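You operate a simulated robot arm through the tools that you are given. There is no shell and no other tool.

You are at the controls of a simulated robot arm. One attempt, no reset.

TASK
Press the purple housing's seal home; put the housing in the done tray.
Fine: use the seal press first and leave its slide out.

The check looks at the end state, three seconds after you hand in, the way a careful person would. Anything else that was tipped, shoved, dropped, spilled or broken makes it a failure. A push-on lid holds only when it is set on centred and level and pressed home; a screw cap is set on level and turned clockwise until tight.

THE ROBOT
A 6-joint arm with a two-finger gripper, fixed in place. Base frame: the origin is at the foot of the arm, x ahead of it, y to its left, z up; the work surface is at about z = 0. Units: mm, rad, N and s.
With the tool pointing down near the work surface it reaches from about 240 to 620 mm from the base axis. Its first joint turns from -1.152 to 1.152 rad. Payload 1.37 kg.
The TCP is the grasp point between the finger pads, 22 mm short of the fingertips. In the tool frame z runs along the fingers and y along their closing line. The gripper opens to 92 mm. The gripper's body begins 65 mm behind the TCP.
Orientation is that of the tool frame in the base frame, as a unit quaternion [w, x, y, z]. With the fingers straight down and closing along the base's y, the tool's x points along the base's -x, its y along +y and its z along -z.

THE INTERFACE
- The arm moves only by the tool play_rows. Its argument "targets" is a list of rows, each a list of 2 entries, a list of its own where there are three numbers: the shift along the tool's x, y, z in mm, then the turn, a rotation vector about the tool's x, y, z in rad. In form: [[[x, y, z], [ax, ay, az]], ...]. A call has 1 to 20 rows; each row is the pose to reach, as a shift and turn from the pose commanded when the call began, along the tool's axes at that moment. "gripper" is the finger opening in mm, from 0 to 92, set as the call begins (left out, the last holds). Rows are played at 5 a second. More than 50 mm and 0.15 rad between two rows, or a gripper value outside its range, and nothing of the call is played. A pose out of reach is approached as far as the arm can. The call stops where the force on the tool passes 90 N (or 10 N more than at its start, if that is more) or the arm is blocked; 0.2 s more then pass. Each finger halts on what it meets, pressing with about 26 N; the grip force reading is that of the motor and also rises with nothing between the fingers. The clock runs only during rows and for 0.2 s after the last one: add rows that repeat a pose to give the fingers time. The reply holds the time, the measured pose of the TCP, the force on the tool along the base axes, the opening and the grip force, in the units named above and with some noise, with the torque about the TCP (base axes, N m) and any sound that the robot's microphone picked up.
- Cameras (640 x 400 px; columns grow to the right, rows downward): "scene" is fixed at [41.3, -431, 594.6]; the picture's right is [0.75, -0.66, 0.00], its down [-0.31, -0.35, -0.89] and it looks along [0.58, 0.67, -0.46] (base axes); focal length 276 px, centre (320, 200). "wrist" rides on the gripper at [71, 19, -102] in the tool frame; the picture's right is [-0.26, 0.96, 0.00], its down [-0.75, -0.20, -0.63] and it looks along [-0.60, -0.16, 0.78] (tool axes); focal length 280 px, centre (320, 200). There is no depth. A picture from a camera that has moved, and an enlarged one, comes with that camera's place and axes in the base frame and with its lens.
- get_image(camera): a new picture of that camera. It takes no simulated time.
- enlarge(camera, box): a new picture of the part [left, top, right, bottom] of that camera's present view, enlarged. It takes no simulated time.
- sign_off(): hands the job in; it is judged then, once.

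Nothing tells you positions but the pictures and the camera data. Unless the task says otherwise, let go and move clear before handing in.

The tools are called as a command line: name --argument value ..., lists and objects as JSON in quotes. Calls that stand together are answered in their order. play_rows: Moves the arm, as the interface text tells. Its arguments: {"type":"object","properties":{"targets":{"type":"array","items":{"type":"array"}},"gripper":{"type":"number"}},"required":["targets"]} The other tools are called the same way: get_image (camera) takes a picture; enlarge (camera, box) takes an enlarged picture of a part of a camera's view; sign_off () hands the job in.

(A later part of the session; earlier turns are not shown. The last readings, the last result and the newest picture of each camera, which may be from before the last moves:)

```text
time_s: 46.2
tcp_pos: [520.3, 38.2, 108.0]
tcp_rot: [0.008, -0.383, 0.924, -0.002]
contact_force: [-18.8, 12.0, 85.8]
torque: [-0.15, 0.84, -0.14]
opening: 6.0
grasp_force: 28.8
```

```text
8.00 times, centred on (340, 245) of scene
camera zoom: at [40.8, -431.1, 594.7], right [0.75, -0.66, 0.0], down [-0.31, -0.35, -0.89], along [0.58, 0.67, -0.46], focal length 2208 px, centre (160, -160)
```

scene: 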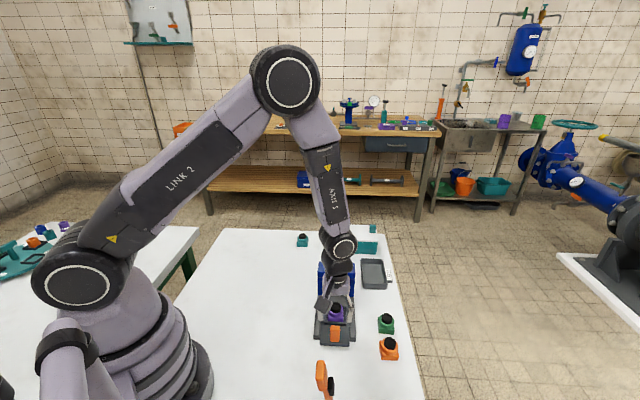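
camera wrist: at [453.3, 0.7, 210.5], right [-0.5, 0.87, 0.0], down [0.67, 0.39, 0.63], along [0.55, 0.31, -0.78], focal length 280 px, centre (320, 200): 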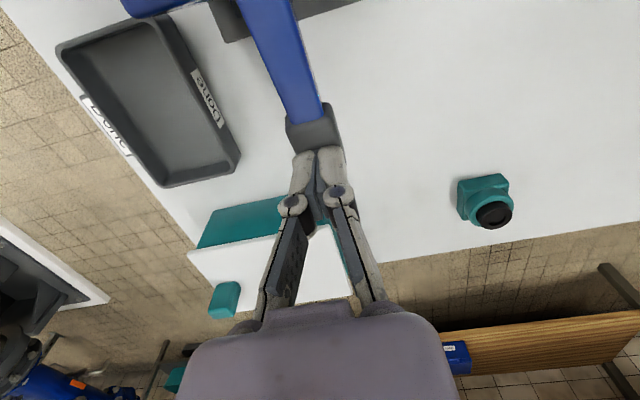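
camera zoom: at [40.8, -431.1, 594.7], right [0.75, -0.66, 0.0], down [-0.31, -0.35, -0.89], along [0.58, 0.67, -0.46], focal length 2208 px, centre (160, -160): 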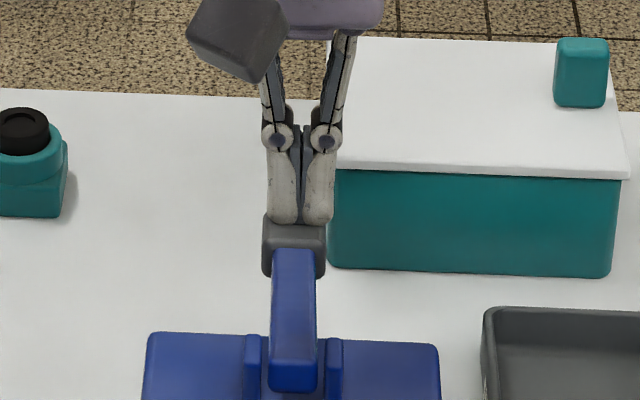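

Force is about 86 N and the ram is down near the collar top, with no click heard. I'll press a little more to see whether it yields.

play_rows --targets '[[[0, 0, 1], [0, 0, 0]], [[0, 0, 2], [0, 0, 0]], [[0, 0, 2], [0, 0, 0]]]'

enlarge --camera "scene" --box '[315, 260, 370, 300]'

enlarge --camera "wrist" --box '[240, 0, 400, 200]'

```text
time_s: 47.0
tcp_pos: [521.3, 37.9, 106.6]
tcp_rot: [0.01, -0.383, 0.924, -0.004]
contact_force: [-16.7, 8.6, 89.6]
torque: [-0.21, 0.84, -0.14]
opening: 5.9
grasp_force: 27.4
```

```text
10.00 times, centred on (342, 280) of scene
camera zoom: at [40.7, -431.1, 594.7], right [0.75, -0.66, 0.0], down [-0.31, -0.35, -0.89], along [0.58, 0.67, -0.46], focal length 2760 px, centre (95, -600)
```

zoom: 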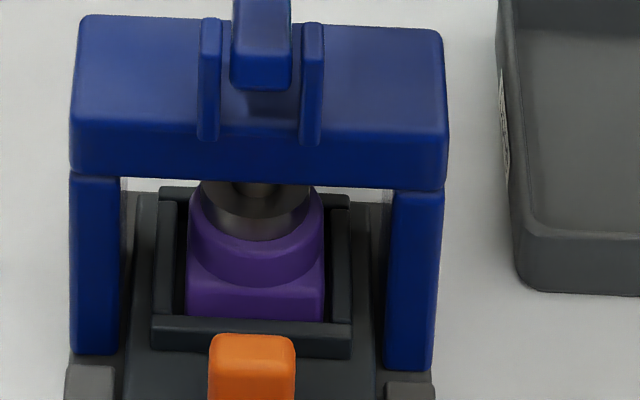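

```text
2.00 times, centred on (320, 100) of wrist
camera zoom: at [455.4, 1.3, 206.9], right [-0.5, 0.87, -0.01], down [0.66, 0.39, 0.64], along [0.56, 0.31, -0.77], focal length 561 px, centre (320, 400)
```

zoom: 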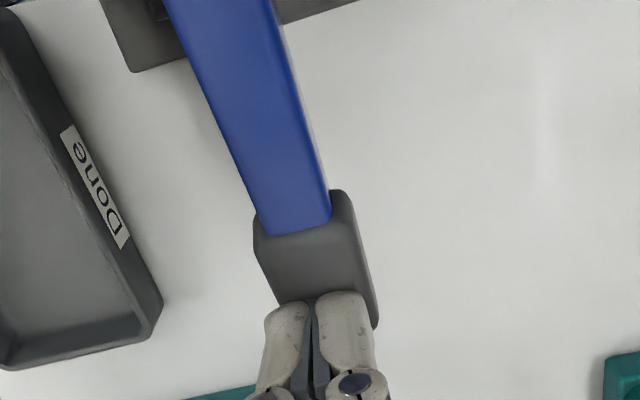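

At 90 N it barely moves further, so it looks like a hard stop. I'll ease off upward and see whether the lever returns by itself.

play_rows --targets '[[[0, 0, -5], [0, 0, 0]], [[0, 0, -12], [0, 0, 0]], [[0, 0, -20], [0, 0, 0]], [[0, 0, -30], [0, 0, 0]], [[0, 0, -30], [0, 0, 0]]]'

enlarge --camera "scene" --box '[315, 260, 370, 300]'

enlarge --camera "scene" --box '[300, 210, 380, 270]'

get_image --camera "wrist"

```text
time_s: 48.2
tcp_pos: [515.9, 36.4, 126.8]
tcp_rot: [-0.001, -0.383, 0.924, -0.001]
contact_force: [0.4, -1.4, 2.8]
torque: [0.01, 0.03, -0.02]
opening: 6.0
grasp_force: 28.0
```

```text
10.00 times, centred on (342, 280) of scene
camera zoom: at [41.3, -431.0, 594.6], right [0.75, -0.66, 0.0], down [-0.31, -0.35, -0.89], along [0.58, 0.67, -0.46], focal length 2760 px, centre (95, -600)
```

zoom: 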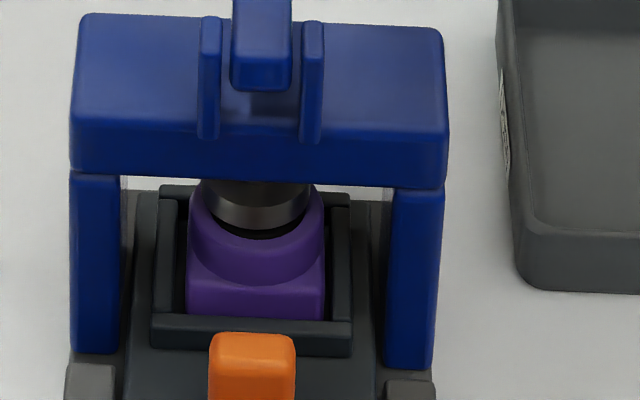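

```text
6.67 times, centred on (340, 240) of scene
camera zoom: at [41.3, -431.0, 594.6], right [0.75, -0.66, 0.0], down [-0.31, -0.35, -0.89], along [0.58, 0.67, -0.46], focal length 1840 px, centre (187, -67)
```

zoom: 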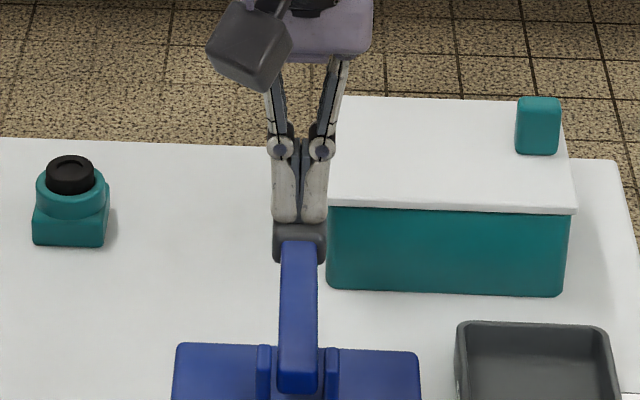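

```text
taken
camera wrist: at [452.3, 0.1, 228.1], right [-0.5, 0.87, 0.0], down [0.68, 0.39, 0.62], along [0.54, 0.31, -0.78], focal length 280 px, centre (320, 200)
```

wrist: 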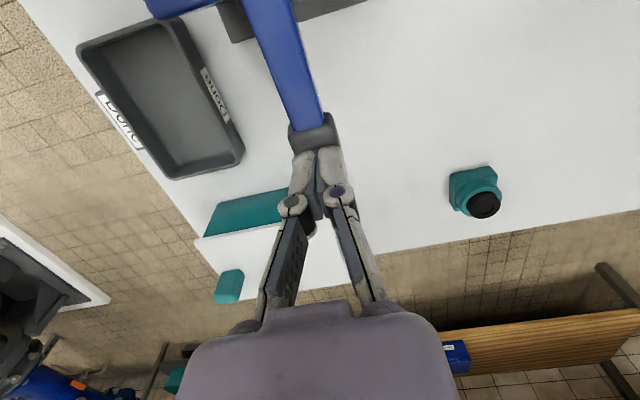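

The lever is spring-returned and follows the fingers up. I'll raise fully off it and inspect the seal.

play_rows --targets '[[[0, 0, -15], [0, 0, 0]], [[0, 0, -30], [0, 0, 0]], [[0, 0, -45], [0, 0, 0]], [[0, 0, -60], [0, 0, 0]], [[0, 0, -90], [0, 0, 0]], [[0, 0, -110], [0, 0, 0]], [[0, 0, -110], [0, 0, 0]]]'

enlarge --camera "scene" --box '[315, 260, 370, 300]'

enlarge --camera "scene" --box '[300, 210, 380, 270]'

```text
time_s: 49.8
tcp_pos: [517.8, 37.4, 238.2]
tcp_rot: [-0.001, -0.382, 0.924, 0.0]
contact_force: [-0.5, -0.3, 0.5]
torque: [-0.01, 0.02, 0.0]
opening: 0.2
grasp_force: 28.7
```

```text
10.00 times, centred on (342, 280) of scene
camera zoom: at [41.3, -431.0, 594.6], right [0.75, -0.66, 0.0], down [-0.31, -0.35, -0.89], along [0.58, 0.67, -0.46], focal length 2760 px, centre (95, -600)
```

zoom: 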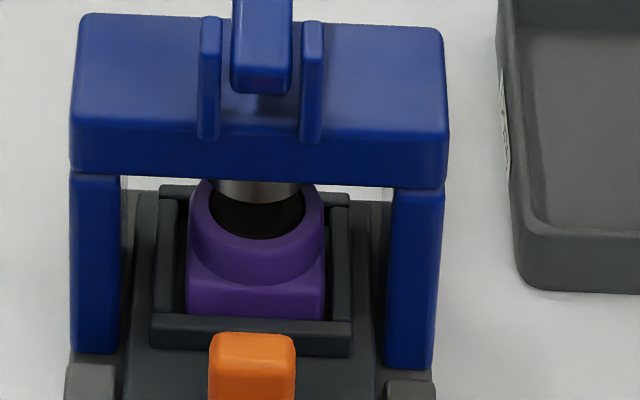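

```text
6.67 times, centred on (340, 240) of scene
camera zoom: at [41.3, -431.0, 594.6], right [0.75, -0.66, 0.0], down [-0.31, -0.35, -0.89], along [0.58, 0.67, -0.46], focal length 1840 px, centre (187, -67)
```

zoom: 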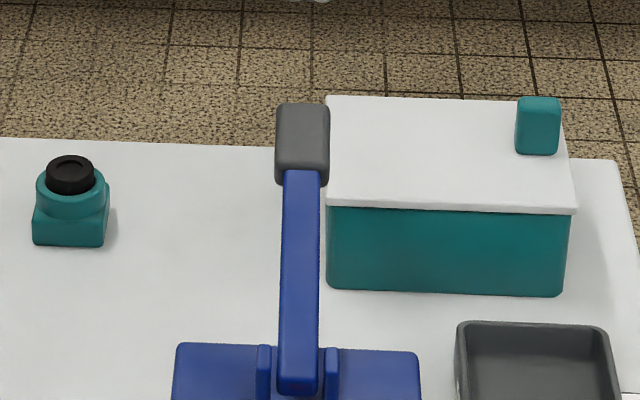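

The seal now looks flush inside the collar rather than protruding. I'll go back over the press to the slide handle at about (404.7,-75.6), staying high.

play_rows --targets '[[[40, 0, 0], [0, 0, 0]], [[80, 0, 0], [0, 0, 0]], [[120, 0, 0], [0, 0, 0]], [[160, 0, 0], [0, 0, 0]], [[160, 0, 0], [0, 0, 0]], [[160, 0, 40], [0, 0, 0]], [[160, 0, 80], [0, 0, 0]], [[160, 0, 120], [0, 0, 0]], [[160, 0, 130], [0, 0, 0]], [[160, 0, 130], [0, 0, 0]], [[160, 0, 130], [0, 0, 0]]]' --gripper 48

get_image --camera "wrist"

enlarge --camera "wrist" --box '[240, 80, 420, 260]'

```text
time_s: 52.2
tcp_pos: [403.6, -76.7, 111.8]
tcp_rot: [0.0, -0.384, 0.924, 0.0]
contact_force: [-1.3, -0.4, -0.2]
torque: [0.03, 0.02, 0.0]
opening: 48.1
grasp_force: 0.1
```

```text
taken
camera wrist: at [339.3, -112.4, 211.4], right [-0.5, 0.87, 0.0], down [0.68, 0.39, 0.63], along [0.54, 0.31, -0.78], focal length 280 px, centre (320, 200)
```

wrist: 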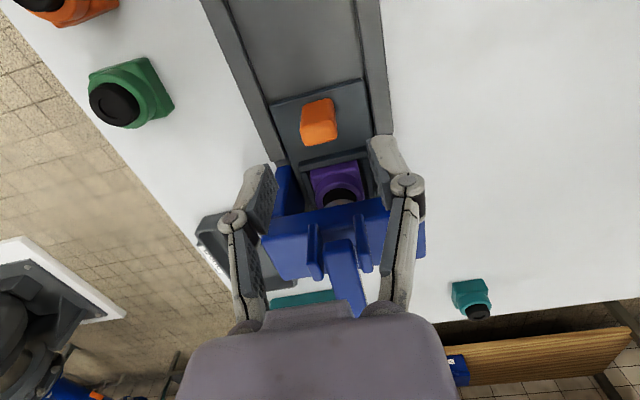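

```text
2.22 times, centred on (330, 170) of wrist
camera zoom: at [339.3, -112.4, 211.4], right [-0.5, 0.87, 0.0], down [0.68, 0.39, 0.63], along [0.54, 0.31, -0.78], focal length 623 px, centre (298, 267)
```

zoom: 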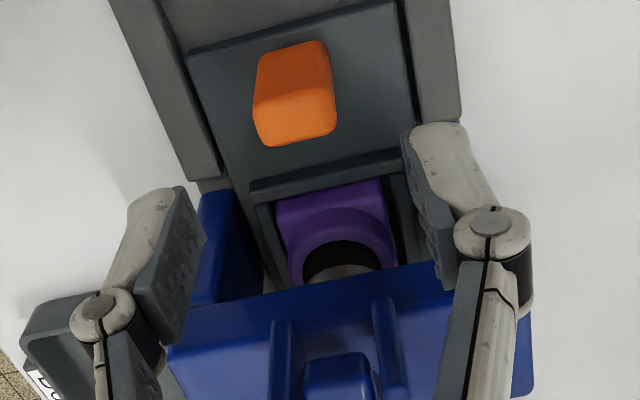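

play_rows --targets '[[[-1.5, -0.5, 15], [0, 0, 0]], [[-1.5, -0.5, 35], [0, 0, 0]], [[-1.5, -0.5, 52], [0, 0, 0]], [[-1.5, -0.5, 64], [0, 0, 0]], [[-1.5, -0.5, 64], [0, 0, 0]], [[-1.5, -0.5, 64], [0, 0, 0]]]'

enlarge --camera "wrist" --box '[220, 90, 440, 230]'

```text
time_s: 53.6
tcp_pos: [407.5, -75.0, 45.6]
tcp_rot: [0.001, -0.383, 0.924, 0.0]
contact_force: [-23.1, 5.2, 52.4]
torque: [1.02, -3.12, 0.76]
opening: 48.2
grasp_force: 0.0
```

```text
2.86 times, centred on (330, 160) of wrist
camera zoom: at [341.7, -112.1, 147.2], right [-0.5, 0.87, 0.0], down [0.67, 0.39, 0.63], along [0.54, 0.31, -0.78], focal length 801 px, centre (291, 314)
```

zoom: 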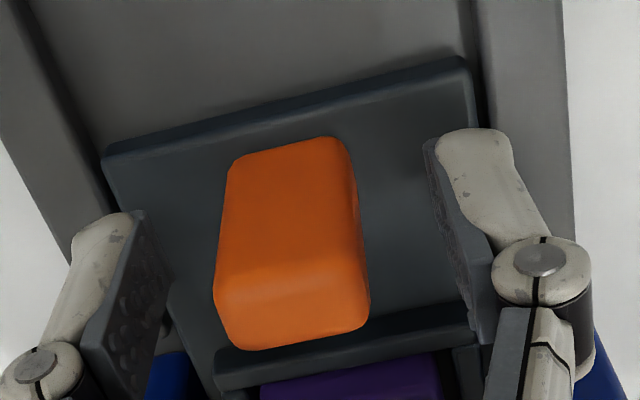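

There's a 52 N contact. The torque points to the gripper body resting on the lever's near end at z≈116. I'll raise 5 mm right away before gripping the handle.

play_rows --targets '[[[0, 0, -3], [0, 0, 0]], [[0, 0, -6], [0, 0, 0]], [[0, 0, -6], [0, 0, 0]]]'

get_image --camera "wrist"

enlarge --camera "scene" --box '[300, 230, 390, 310]'

```text
time_s: 54.4
tcp_pos: [404.6, -75.7, 50.1]
tcp_rot: [0.0, -0.383, 0.924, 0.001]
contact_force: [-0.2, -0.2, 0.7]
torque: [0.03, 0.02, 0.05]
opening: 47.9
grasp_force: 0.1
```

```text
taken
camera wrist: at [340.6, -111.9, 151.0], right [-0.5, 0.87, 0.0], down [0.68, 0.39, 0.63], along [0.54, 0.31, -0.78], focal length 280 px, centre (320, 200)
```

wrist: 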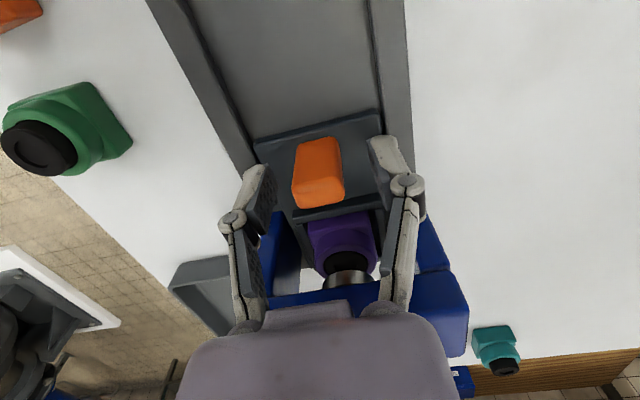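

```text
5.00 times, centred on (345, 270) of scene
camera zoom: at [41.3, -431.0, 594.6], right [0.75, -0.66, 0.0], down [-0.31, -0.35, -0.89], along [0.58, 0.67, -0.46], focal length 1380 px, centre (195, -150)
```

zoom: 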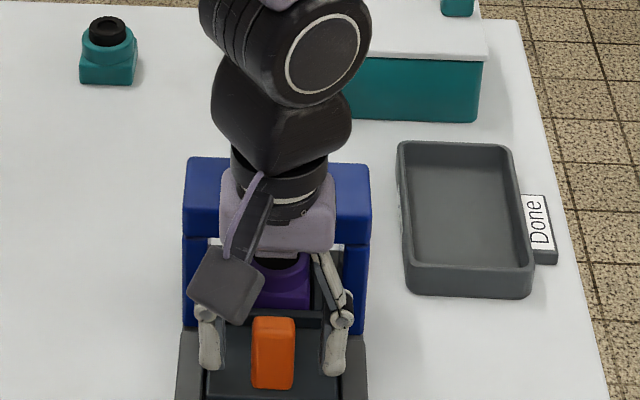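

Contact is cleared and the press is undisturbed. Now I'll grip the handle at this height.

play_rows --targets '[[[0, 0, 0], [0, 0, 0]], [[0, 0, 0], [0, 0, 0]], [[0, 0, 0], [0, 0, 0]], [[0, 0, 0], [0, 0, 0]], [[0, 0, 0], [0, 0, 0]]]' --gripper 12

```text
time_s: 55.6
tcp_pos: [404.6, -76.4, 49.5]
tcp_rot: [0.001, -0.382, 0.924, -0.001]
contact_force: [2.7, -4.6, -4.8]
torque: [-0.09, -0.03, 0.0]
opening: 22.1
grasp_force: 27.9
```

The handle is gripped. Pulling the slide out in stages.

play_rows --targets '[[[4, 0, 0], [0, 0, 0]], [[10, 0, 0], [0, 0, 0]], [[16, 0, 0], [0, 0, 0]], [[22, 0, 0], [0, 0, 0]], [[28, 0, 0], [0, 0, 0]], [[28, 0, 0], [0, 0, 0]]]'

enlarge --camera "wrist" --box '[220, 90, 440, 330]'

```text
time_s: 57.0
tcp_pos: [383.1, -95.8, 49.1]
tcp_rot: [0.0, -0.384, 0.923, 0.0]
contact_force: [-7.5, 8.1, 26.9]
torque: [0.25, 0.21, -0.02]
opening: 22.0
grasp_force: 28.3
```

```text
1.67 times, centred on (330, 210) of wrist
camera zoom: at [321.2, -131.9, 150.1], right [-0.5, 0.87, 0.0], down [0.68, 0.39, 0.62], along [0.54, 0.31, -0.78], focal length 467 px, centre (303, 183)
```

zoom: 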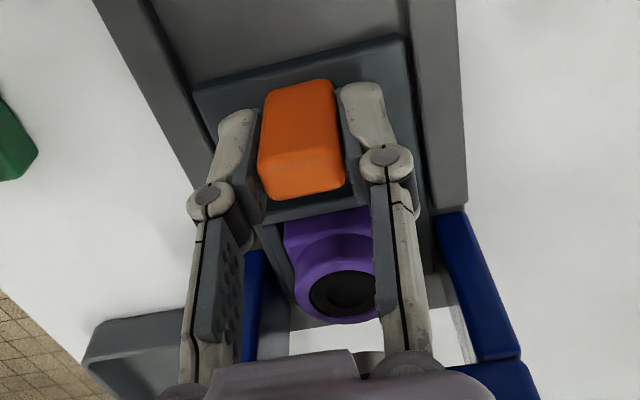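

The slide is coming out and the seal now sits flush in the collar. I'll continue pulling to the original out position.

play_rows --targets '[[[6, 0.5, -0.8], [0, 0, 0]], [[12, 0.5, -0.8], [0, 0, 0]], [[18, 0.5, -0.8], [0, 0, 0]], [[24, 0.5, -0.8], [0, 0, 0]], [[30, 0.5, -0.8], [0, 0, 0]], [[36, 0.5, -0.8], [0, 0, 0]], [[36, 0.5, -0.8], [0, 0, 0]]]'

enlarge --camera "wrist" --box '[220, 90, 440, 330]'

enlarge --camera "scene" --box '[290, 260, 390, 350]'

```text
time_s: 58.6
tcp_pos: [359.1, -121.9, 48.7]
tcp_rot: [0.0, -0.383, 0.924, 0.0]
contact_force: [-4.5, 4.0, -28.8]
torque: [0.14, -0.06, 0.04]
opening: 21.5
grasp_force: 28.1
```

```text
1.67 times, centred on (330, 210) of wrist
camera zoom: at [295.0, -158.1, 150.0], right [-0.5, 0.87, 0.0], down [0.68, 0.39, 0.62], along [0.54, 0.31, -0.78], focal length 467 px, centre (303, 183)
```

zoom: 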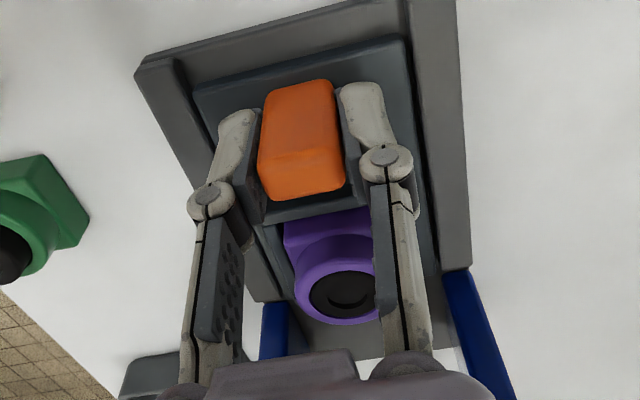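

```text
4.44 times, centred on (340, 305) of scene
camera zoom: at [41.4, -431.1, 594.6], right [0.75, -0.66, 0.0], down [-0.31, -0.35, -0.89], along [0.58, 0.67, -0.46], focal length 1226 px, centre (231, -267)
```

zoom: 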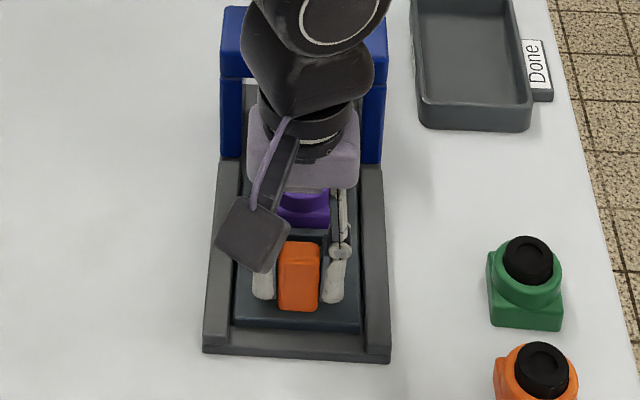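

play_rows --targets '[[[6, 0.3, 0.5], [0, 0, 0]], [[12, 0.3, 0.5], [0, 0, 0]], [[18, 0.3, 0.5], [0, 0, 0]], [[24, 0.3, 0.5], [0, 0, 0]], [[28, 0.3, 0.5], [0, 0, 0]], [[30, 0.3, 0.5], [0, 0, 0]], [[30, 0.3, 0.5], [0, 0, 0]], [[30, 0.3, 0.5], [0, 0, 0]]]'

enlarge --camera "wrist" --box '[220, 90, 440, 330]'

enlarge --camera "scene" --box '[290, 270, 390, 360]'

```text
time_s: 60.4
tcp_pos: [338.0, -141.6, 50.8]
tcp_rot: [0.001, -0.382, 0.924, 0.0]
contact_force: [5.1, -5.4, -27.4]
torque: [0.01, -0.18, 0.0]
opening: 21.8
grasp_force: 27.9
```

```text
1.67 times, centred on (330, 210) of wrist
camera zoom: at [274.9, -177.7, 151.4], right [-0.5, 0.87, 0.0], down [0.68, 0.39, 0.63], along [0.54, 0.31, -0.78], focal length 467 px, centre (303, 183)
```

zoom: 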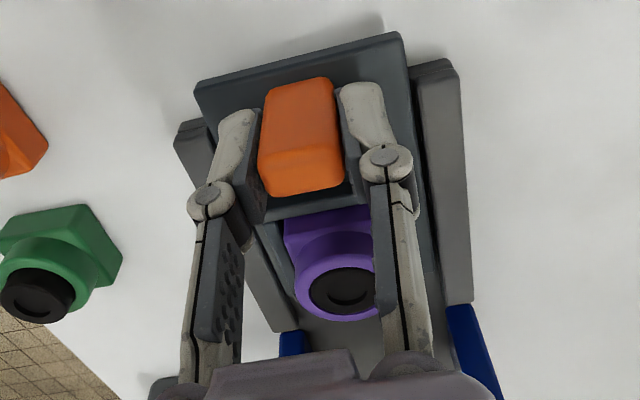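

```text
4.44 times, centred on (340, 315) of scene
camera zoom: at [41.4, -431.1, 594.6], right [0.75, -0.66, 0.0], down [-0.31, -0.35, -0.89], along [0.58, 0.67, -0.46], focal length 1226 px, centre (231, -311)
```

zoom: 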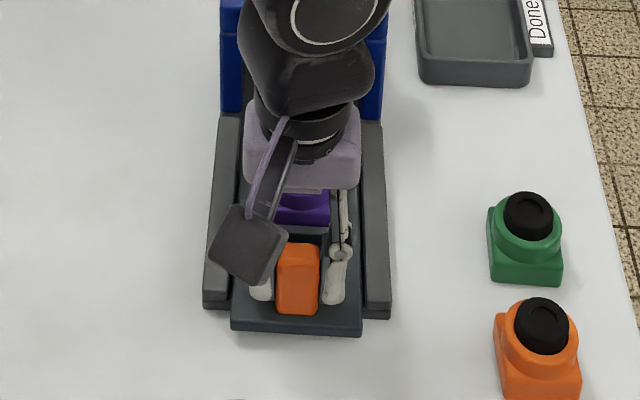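

The slide is about 3 mm short of its original out position. I'll pull it the last few millimetres.

play_rows --targets '[[[1.5, 0, 1.0], [0, 0, 0]], [[3, 0, 1.0], [0, 0, 0]], [[4.5, 0, 1.0], [0, 0, 0]], [[4.5, 0, 1.0], [0, 0, 0]], [[4.5, 0, 1.0], [0, 0, 0]]]'

enlarge --camera "scene" --box '[290, 290, 390, 353]'

enlarge --camera "wrist" --box '[220, 90, 440, 330]'

```text
time_s: 61.6
tcp_pos: [337.0, -144.5, 49.8]
tcp_rot: [0.002, -0.384, 0.923, -0.002]
contact_force: [20.1, 14.2, 11.8]
torque: [0.27, -0.42, -0.01]
opening: 22.1
grasp_force: 28.6
```

```text
6.35 times, centred on (340, 322) of scene
camera zoom: at [41.2, -431.0, 594.6], right [0.75, -0.66, 0.0], down [-0.31, -0.35, -0.89], along [0.58, 0.67, -0.46], focal length 1752 px, centre (193, -571)
```

zoom: 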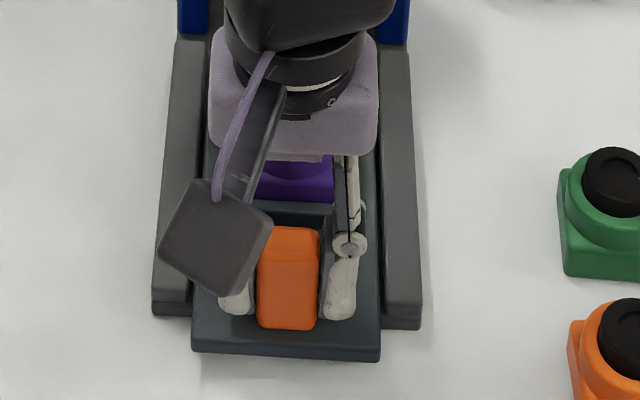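

```text
1.67 times, centred on (330, 210) of wrist
camera zoom: at [271.8, -180.4, 150.6], right [-0.5, 0.87, 0.0], down [0.67, 0.39, 0.63], along [0.55, 0.31, -0.78], focal length 467 px, centre (303, 183)
```

zoom: 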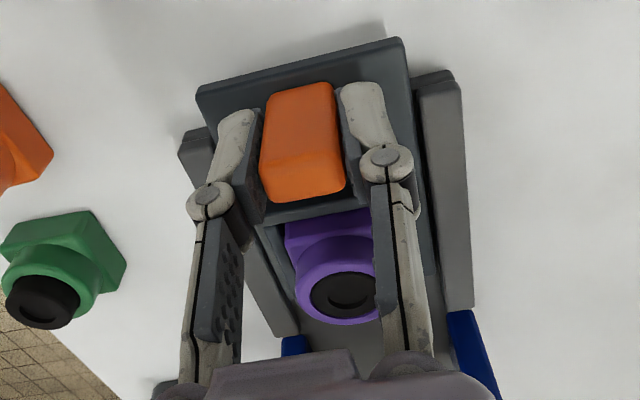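

The slide is at its outer stop, matching its original position. I'll relax, release the handle and rise straight up.

play_rows --targets '[[[-3.5, 0, -0.5], [0, 0, 0]], [[-3.5, 0, -0.5], [0, 0, 0]], [[-3.5, 0, -0.5], [0, 0, 0]], [[-3.5, 0, -15], [0, 0, 0]], [[-3.5, 0, -40], [0, 0, 0]], [[-3.5, 0, -70], [0, 0, 0]], [[-3.5, 0, -70], [0, 0, 0]], [[-3.5, 0, -70], [0, 0, 0]]]' --gripper 46

get_image --camera "wrist"

enlarge --camera "wrist" --box '[250, 60, 410, 240]'

enlarge --camera "scene" --box '[310, 280, 400, 345]'

```text
time_s: 63.4
tcp_pos: [337.2, -140.6, 118.5]
tcp_rot: [0.0, -0.383, 0.924, 0.0]
contact_force: [0.1, -0.6, 0.1]
torque: [0.02, 0.03, 0.0]
opening: 46.2
grasp_force: 0.1
```

```text
taken
camera wrist: at [272.7, -177.3, 219.4], right [-0.5, 0.87, 0.0], down [0.68, 0.39, 0.63], along [0.54, 0.31, -0.78], focal length 280 px, centre (320, 200)
```

wrist: 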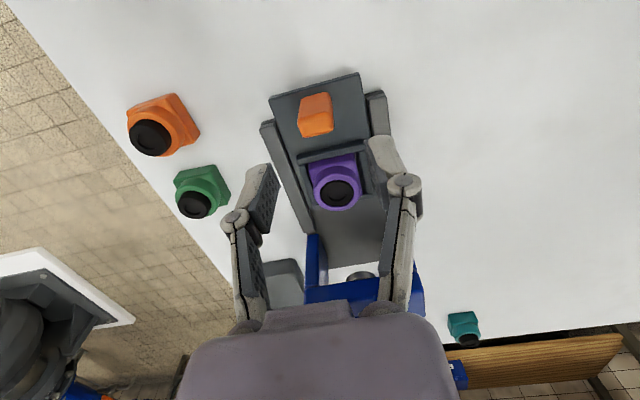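

```text
2.22 times, centred on (330, 150) of wrist
camera zoom: at [272.7, -177.3, 219.4], right [-0.5, 0.87, 0.0], down [0.68, 0.39, 0.63], along [0.54, 0.31, -0.78], focal length 623 px, centre (298, 311)
```

zoom: 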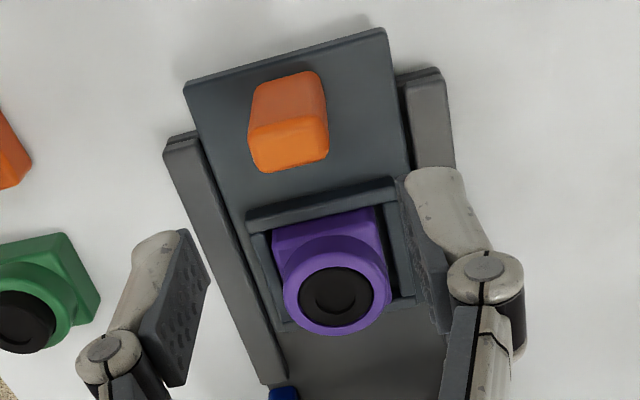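

```text
6.15 times, centred on (355, 312) of scene
camera zoom: at [41.3, -431.0, 594.6], right [0.75, -0.66, 0.0], down [-0.31, -0.35, -0.89], along [0.58, 0.67, -0.46], focal length 1698 px, centre (105, -492)
```

zoom: 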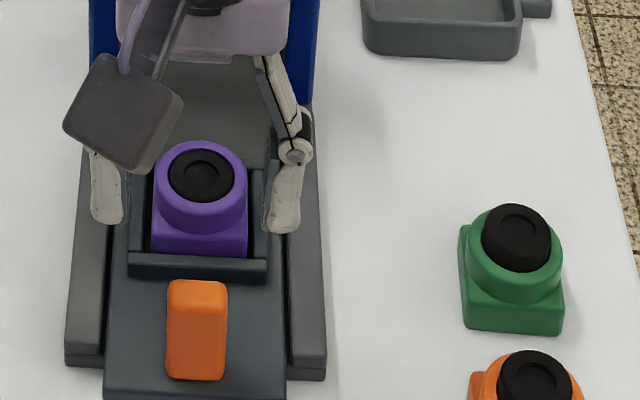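

The seal is now flush compared with the raised ones on the green and orange housings. I'll look closer to confirm it's level and fully home.

enlarge --camera "wrist" --box '[300, 140, 380, 220]'

enlarge --camera "scene" --box '[322, 298, 352, 325]'

```text
5.00 times, centred on (340, 180) of wrist
camera zoom: at [272.7, -177.3, 219.4], right [-0.5, 0.87, 0.0], down [0.68, 0.39, 0.63], along [0.54, 0.31, -0.78], focal length 1402 px, centre (220, 300)
```

zoom: 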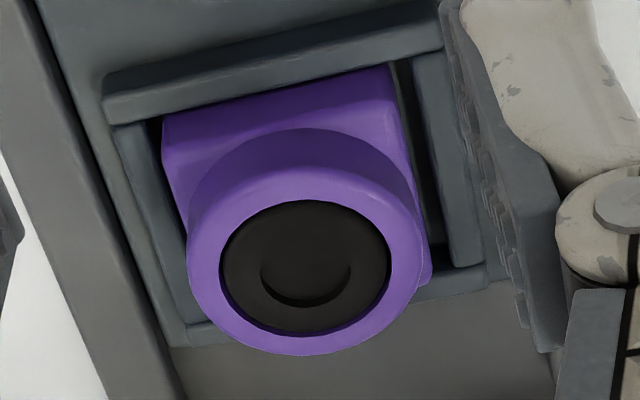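

```text
14.81 times, centred on (337, 312) of scene
camera zoom: at [41.3, -431.0, 594.6], right [0.75, -0.66, 0.0], down [-0.31, -0.35, -0.89], along [0.58, 0.67, -0.46], focal length 4088 px, centre (68, -1452)
```

zoom: 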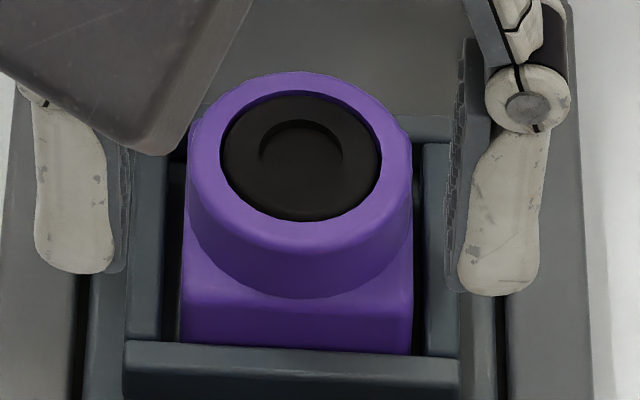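

The seal is flush and level all round, so it's home. I'll move back over the nest to pick the housing up.

play_rows --targets '[[[-20, -1, 0], [0, 0, 0]], [[-40, -1.9, 0], [0, 0, 0]], [[-60.6, -1.9, 0], [0, 0, 0]], [[-60.6, -1.9, 15], [0, 0, 0]], [[-60.6, -1.9, 35], [0, 0, 0]], [[-60.6, -1.9, 40], [0, 0, 0]], [[-60.6, -1.9, 40], [0, 0, 0]], [[-60.6, -1.9, 40], [0, 0, 0]]]' --gripper 48

get_image --camera "wrist"

enlarge --camera "scene" --box '[310, 280, 370, 330]'

```text
time_s: 65.2
tcp_pos: [381.1, -102.4, 78.0]
tcp_rot: [0.0, -0.382, 0.924, 0.0]
contact_force: [-1.0, 1.0, -0.1]
torque: [0.0, 0.02, 0.04]
opening: 48.0
grasp_force: 0.0
```

```text
taken
camera wrist: at [317.2, -138.6, 179.3], right [-0.5, 0.87, 0.0], down [0.68, 0.39, 0.63], along [0.54, 0.31, -0.78], focal length 280 px, centre (320, 200)
```

wrist: 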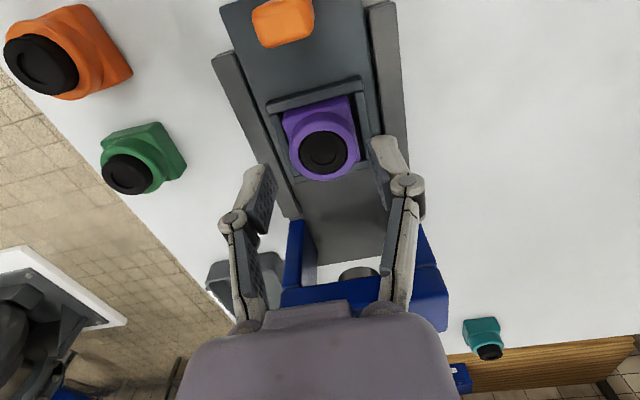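

```text
8.00 times, centred on (340, 305) of scene
camera zoom: at [41.3, -431.0, 594.6], right [0.75, -0.66, 0.0], down [-0.31, -0.35, -0.89], along [0.58, 0.67, -0.46], focal length 2208 px, centre (160, -640)
```

zoom: 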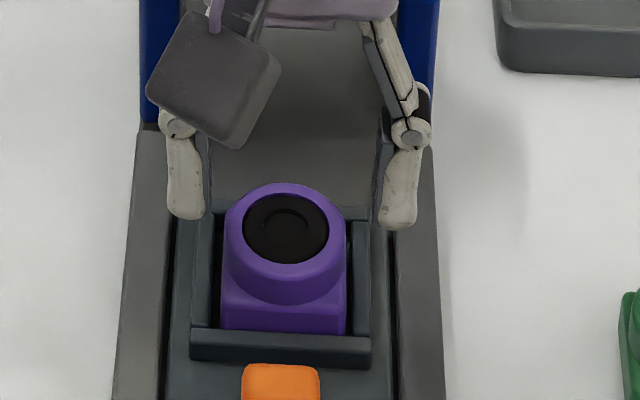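

enlarge --camera "wrist" --box '[250, 60, 400, 210]'

```text
2.67 times, centred on (325, 135) of wrist
camera zoom: at [317.2, -138.6, 179.3], right [-0.5, 0.87, 0.0], down [0.68, 0.39, 0.63], along [0.54, 0.31, -0.78], focal length 748 px, centre (307, 373)
```

zoom: 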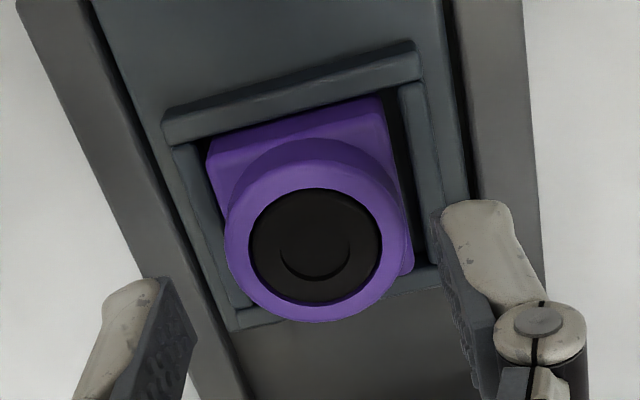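

play_rows --targets '[[[-1.7, 1.8, 5], [0, 0, 0]], [[-1.7, 1.8, 13], [0, 0, 0]], [[-1.7, 1.8, 20], [0, 0, 0]], [[-1.7, 1.8, 25], [0, 0, 0]], [[-1.7, 1.8, 27], [0, 0, 0]], [[-1.7, 1.8, 27], [0, 0, 0]]]'

enlarge --camera "wrist" --box '[250, 90, 400, 240]'

enlarge --camera "scene" --box '[310, 280, 370, 330]'

```text
time_s: 66.6
tcp_pos: [382.2, -99.6, 51.9]
tcp_rot: [0.0, -0.382, 0.924, 0.0]
contact_force: [0.1, 0.5, -1.0]
torque: [0.01, 0.02, 0.02]
opening: 48.0
grasp_force: 0.2
```

```text
2.67 times, centred on (325, 165) of wrist
camera zoom: at [318.2, -135.9, 152.9], right [-0.5, 0.87, 0.0], down [0.68, 0.39, 0.63], along [0.54, 0.31, -0.78], focal length 748 px, centre (307, 293)
```

zoom: 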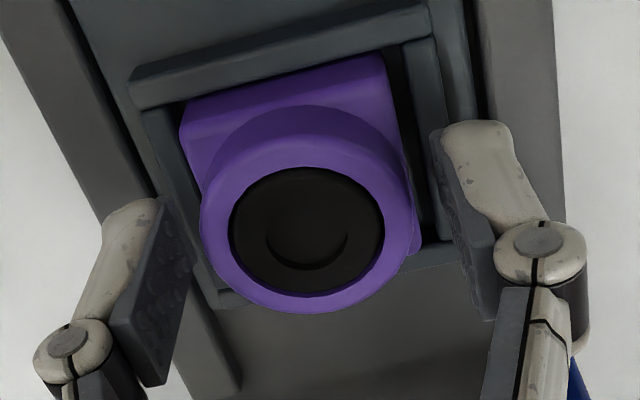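

```text
8.00 times, centred on (340, 305) of scene
camera zoom: at [41.3, -431.0, 594.6], right [0.75, -0.66, 0.0], down [-0.31, -0.35, -0.89], along [0.58, 0.67, -0.46], focal length 2208 px, centre (160, -640)
```

zoom: 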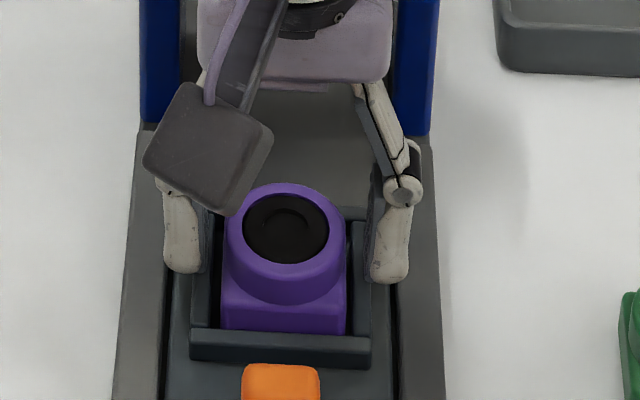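

Fingers are centred on either side of the housing. I'll lower 1 mm more and close.

play_rows --targets '[[[0, 0.4, 1.2], [0, 0, 0]], [[0, 0.4, 1.2], [0, 0, 0]], [[0, 0.4, 1.2], [0, 0, 0]], [[0, 0.4, 1.2], [0, 0, 0]], [[0, 0.4, 1.2], [0, 0, 0]]]' --gripper 30

enlarge --camera "wrist" --box '[250, 90, 400, 240]'

```text
time_s: 67.8
tcp_pos: [383.1, -99.7, 49.7]
tcp_rot: [0.001, -0.382, 0.924, -0.001]
contact_force: [-0.5, 0.2, 22.8]
torque: [0.02, -0.03, 0.01]
opening: 37.4
grasp_force: 26.2
```

```text
2.67 times, centred on (325, 165) of wrist
camera zoom: at [318.5, -135.0, 151.5], right [-0.5, 0.87, 0.0], down [0.68, 0.39, 0.63], along [0.54, 0.31, -0.78], focal length 748 px, centre (307, 293)
```

zoom: 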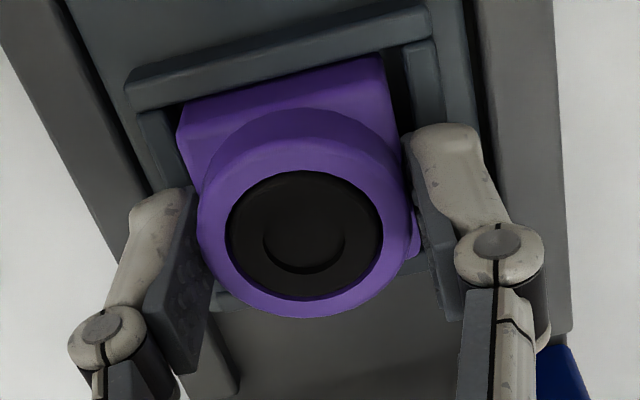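

The housing is gripped at 37.4 mm. Lifting straight up out of the nest.

play_rows --targets '[[[0, 0, -3], [0, 0, 0]], [[0, 0, -8], [0, 0, 0]], [[0, 0, -16], [0, 0, 0]], [[0, 0, -30], [0, 0, 0]], [[0, 0, -60], [0, 0, 0]], [[0, 0, -95], [0, 0, 0]], [[0, 0, -110], [0, 0, 0]], [[0, 0, -110], [0, 0, 0]]]'

get_image --camera "wrist"

enlarge --camera "scene" --box '[290, 240, 400, 350]'

```text
time_s: 69.6
tcp_pos: [382.4, -96.6, 161.3]
tcp_rot: [0.0, -0.382, 0.924, 0.0]
contact_force: [0.2, -0.2, -1.8]
torque: [0.01, 0.03, 0.03]
opening: 37.8
grasp_force: 26.0
```

```text
taken
camera wrist: at [317.8, -133.4, 262.2], right [-0.5, 0.87, 0.0], down [0.68, 0.39, 0.63], along [0.54, 0.31, -0.78], focal length 280 px, centre (320, 200)
```

wrist: 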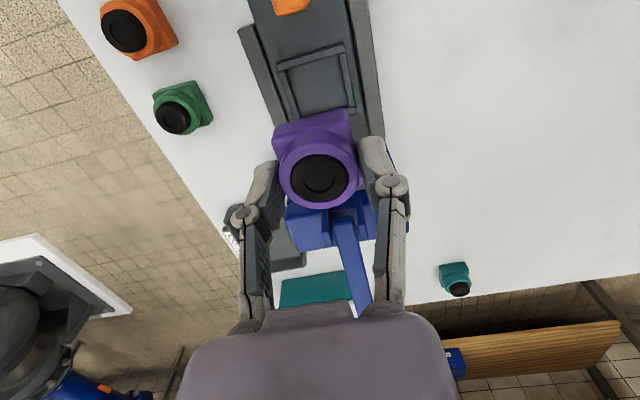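

```text
3.64 times, centred on (345, 295) of scene
camera zoom: at [41.3, -431.0, 594.6], right [0.75, -0.66, 0.0], down [-0.31, -0.35, -0.89], along [0.58, 0.67, -0.46], focal length 1004 px, centre (229, -146)
```

zoom: 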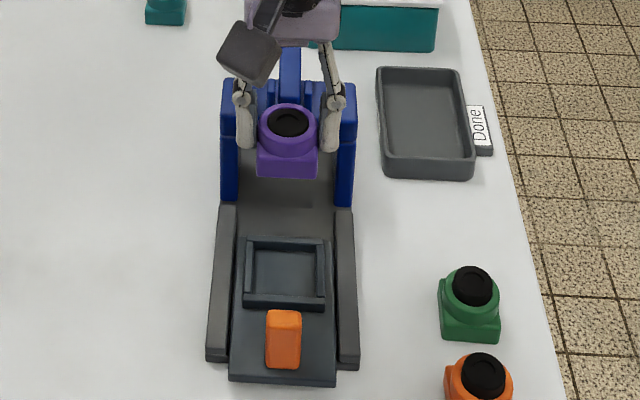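

The housing is out, and the slide stays out. The done tray's inner width (about 55 mm) is too narrow for the fingers in this direction, so I'll carry it over the tray high and rotate the tool 90° so the fingers lie along the tray's length.

play_rows --targets '[[[0, -35, 0], [0, 0, 0]], [[-8, -75, 0], [0, 0, 0]], [[-35, -112, 0], [0, 0, 0]], [[-75, -112, 0], [0, 0, 0]], [[-115, -112, 0], [0, 0, 0]], [[-155, -112, 0], [0, 0, 0]], [[-155, -112, 0], [0, 0, 0]], [[-155, -112, 0], [0, 0, 0]]]'

get_image --camera "wrist"

get_image --camera "scene"

```text
time_s: 71.4
tcp_pos: [574.9, -69.9, 162.2]
tcp_rot: [0.0, -0.383, 0.924, 0.0]
contact_force: [-0.7, -1.0, -1.8]
torque: [-0.02, 0.0, 0.01]
opening: 37.8
grasp_force: 25.4
```

```text
taken
camera wrist: at [510.2, -105.3, 262.9], right [-0.5, 0.87, 0.0], down [0.68, 0.39, 0.63], along [0.54, 0.31, -0.78], focal length 280 px, centre (320, 200)
```

wrist: 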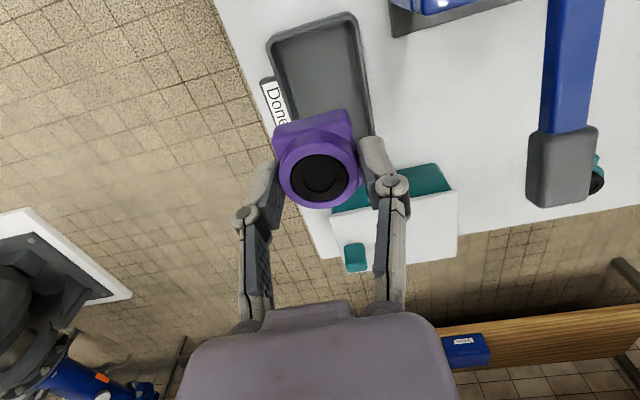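

```text
taken
```

scene: 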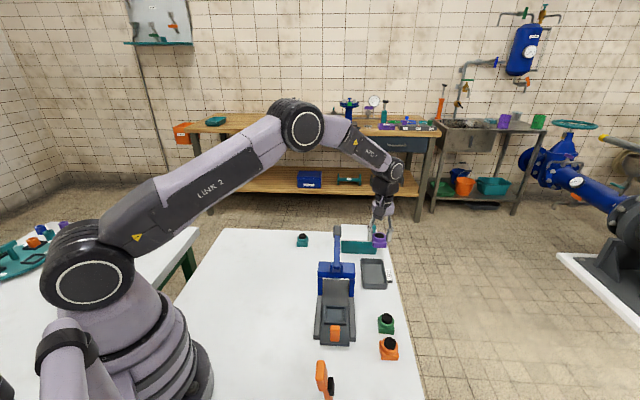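

Over the tray now. I'll rotate the tool in place by +90° at this height.

play_rows --targets '[[[0, 0, 0], [0, 0, -0.14]], [[0, 0, 0], [0, 0, -0.28]], [[0, 0, 0], [0, 0, -0.42]], [[0, 0, 0], [0, 0, -0.56]], [[0, 0, 0], [0, 0, -0.7]], [[0, 0, 0], [0, 0, -0.84]], [[0, 0, 0], [0, 0, -0.98]], [[0, 0, 0], [0, 0, -1.12]], [[0, 0, 0], [0, 0, -1.26]], [[0, 0, 0], [0, 0, -1.4]], [[0, 0, 0], [0, 0, -1.54]], [[0, 0, 0], [0, 0, -1.571]], [[0, 0, 0], [0, 0, -1.571]], [[0, 0, 0], [0, 0, -1.571]]]'

get_image --camera "wrist"

enlarge --camera "scene" --box '[310, 190, 430, 290]'

```text
time_s: 74.4
tcp_pos: [569.7, -68.3, 160.7]
tcp_rot: [0.0, 0.924, -0.383, 0.0]
contact_force: [0.1, -0.4, -1.8]
torque: [-0.02, 0.01, 0.02]
opening: 37.7
grasp_force: 26.8
```

```text
taken
camera wrist: at [605.5, -131.6, 261.6], right [-0.87, -0.5, 0.0], down [-0.39, 0.68, 0.62], along [-0.31, 0.54, -0.78], focal length 280 px, centre (320, 200)
```

wrist: 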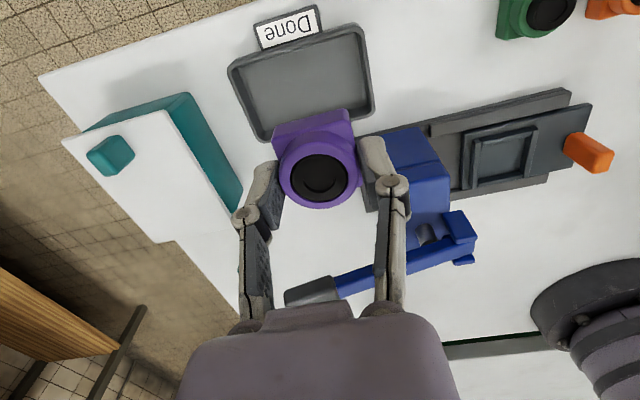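

```text
4.00 times, centred on (370, 240) of scene
camera zoom: at [41.3, -431.0, 594.6], right [0.75, -0.66, 0.0], down [-0.31, -0.35, -0.89], along [0.58, 0.67, -0.46], focal length 1104 px, centre (120, 40)
```

zoom: 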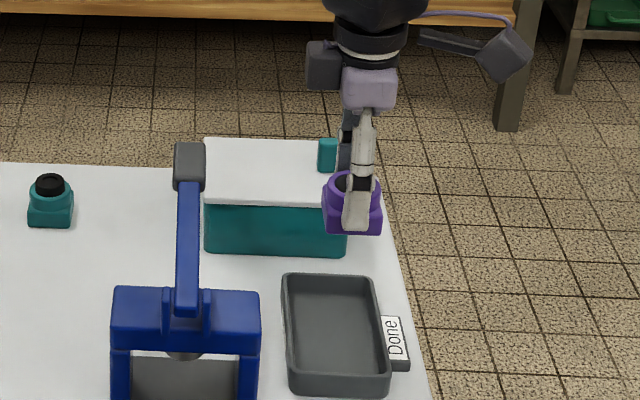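

enlarge --camera "wrist" --box '[210, 0, 400, 150]'

enlarge --camera "scene" --box '[340, 240, 430, 300]'

```text
2.67 times, centred on (305, 75) of wrist
camera zoom: at [605.5, -131.6, 261.6], right [-0.87, -0.5, 0.0], down [-0.39, 0.68, 0.62], along [-0.31, 0.54, -0.78], focal length 748 px, centre (360, 533)
```

zoom: 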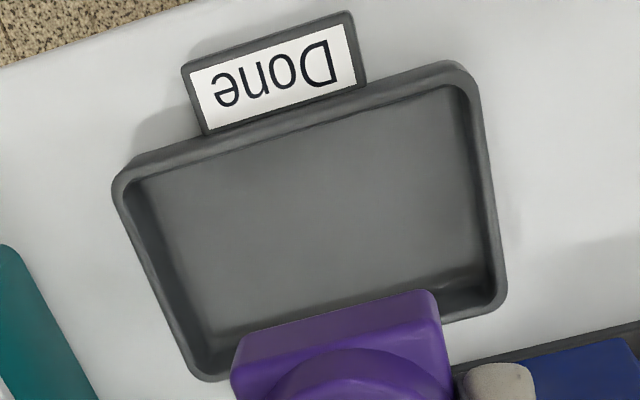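

```text
6.67 times, centred on (385, 270) of scene
camera zoom: at [41.3, -431.0, 594.6], right [0.75, -0.66, 0.0], down [-0.31, -0.35, -0.89], along [0.58, 0.67, -0.46], focal length 1840 px, centre (-113, -267)
```

zoom: 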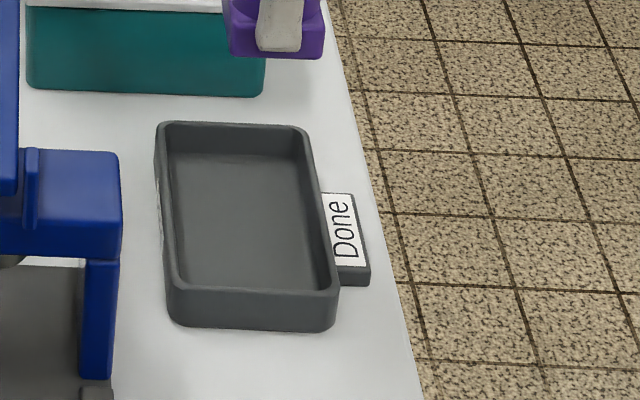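

The tray's outer rim spans e1 314–422 and e2 419–484, with rim height about 23 mm. I'll centre the housing over it and descend partway to check.

play_rows --targets '[[[1.3, -6, 10], [0, 0, 0]], [[1.3, -12, 30], [0, 0, 0]], [[1.3, -12, 55], [0, 0, 0]], [[1.3, -12, 80], [0, 0, 0]], [[1.3, -12, 95], [0, 0, 0]], [[1.3, -12, 95], [0, 0, 0]], [[1.3, -12, 95], [0, 0, 0]]]'

get_image --camera "wrist"

enlarge --camera "scene" --box '[340, 230, 430, 300]'

```text
time_s: 76.0
tcp_pos: [579.6, -61.7, 66.5]
tcp_rot: [0.0, 0.924, -0.382, 0.0]
contact_force: [-0.4, -0.3, -2.4]
torque: [0.02, 0.01, -0.02]
opening: 37.4
grasp_force: 25.8
```

```text
taken
camera wrist: at [615.3, -123.5, 167.3], right [-0.87, -0.5, 0.0], down [-0.39, 0.68, 0.62], along [-0.31, 0.54, -0.78], focal length 280 px, centre (320, 200)
```

wrist: 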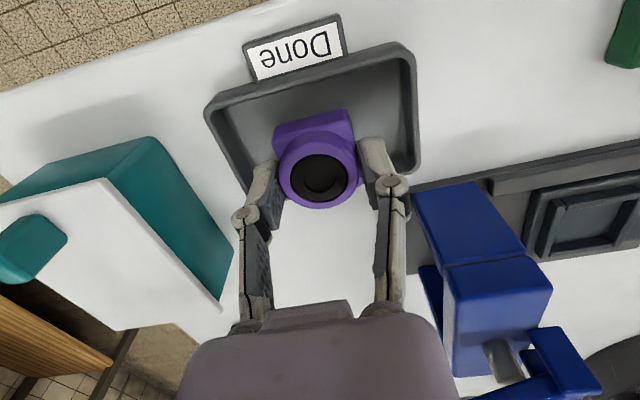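

```text
5.71 times, centred on (385, 265) of scene
camera zoom: at [41.3, -431.0, 594.6], right [0.75, -0.66, 0.0], down [-0.31, -0.35, -0.89], along [0.58, 0.67, -0.46], focal length 1577 px, centre (-51, -171)
```

zoom: 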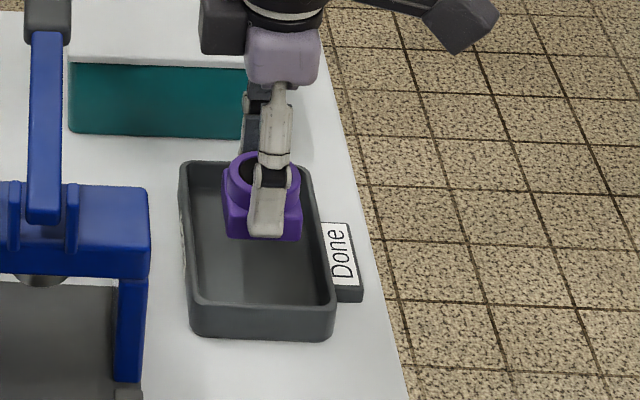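

Aligned over the tray. I'll descend into it and then go gently to contact.

play_rows --targets '[[[0, 0, 8], [0, 0, 0]], [[0, 0, 15], [0, 0, 0]], [[0, 0, 21], [0, 0, 0]], [[0, 0, 24], [0, 0, 0]], [[0, 0, 24], [0, 0, 0]], [[0, 0, 24], [0, 0, 0]]]'

enlarge --camera "wrist" --box '[190, 60, 430, 230]'

enlarge --camera "scene" --box '[340, 240, 430, 300]'

```text
time_s: 77.4
tcp_pos: [579.2, -61.2, 41.6]
tcp_rot: [0.0, 0.924, -0.381, 0.0]
contact_force: [-0.4, -0.7, -2.3]
torque: [0.01, -0.01, -0.02]
opening: 37.3
grasp_force: 26.0
```

```text
2.35 times, centred on (310, 145) of wrist
camera zoom: at [615.2, -124.0, 142.6], right [-0.87, -0.5, 0.0], down [-0.39, 0.68, 0.62], along [-0.31, 0.54, -0.78], focal length 660 px, centre (344, 329)
```

zoom: 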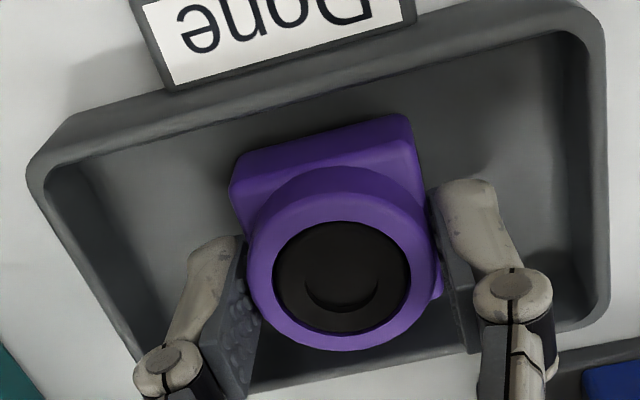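

```text
6.67 times, centred on (385, 270) of scene
camera zoom: at [41.3, -431.0, 594.6], right [0.75, -0.66, 0.0], down [-0.31, -0.35, -0.89], along [0.58, 0.67, -0.46], focal length 1840 px, centre (-113, -267)
```

zoom: 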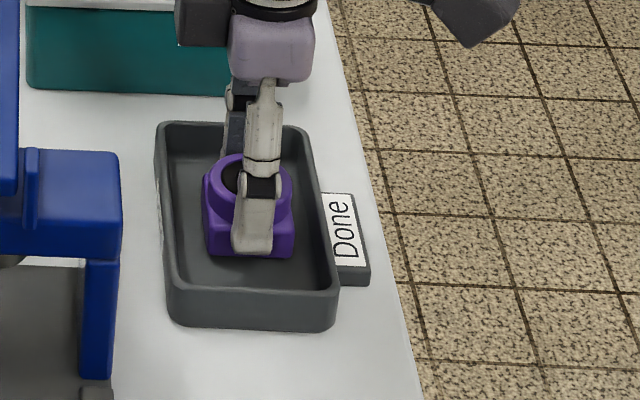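

The housing is well inside the tray walls. I'll lower gently to the tray floor.

play_rows --targets '[[[0, 0, 1.5], [0, 0, 0]], [[0, 0, 3], [0, 0, 0]], [[0, 0, 4], [0, 0, 0]], [[0, 0, 4], [0, 0, 0]]]'

```text
time_s: 78.4
tcp_pos: [580.0, -61.2, 38.3]
tcp_rot: [0.0, 0.924, -0.382, 0.0]
contact_force: [0.2, 0.2, -1.8]
torque: [-0.02, -0.01, 0.0]
opening: 37.8
grasp_force: 25.7
```

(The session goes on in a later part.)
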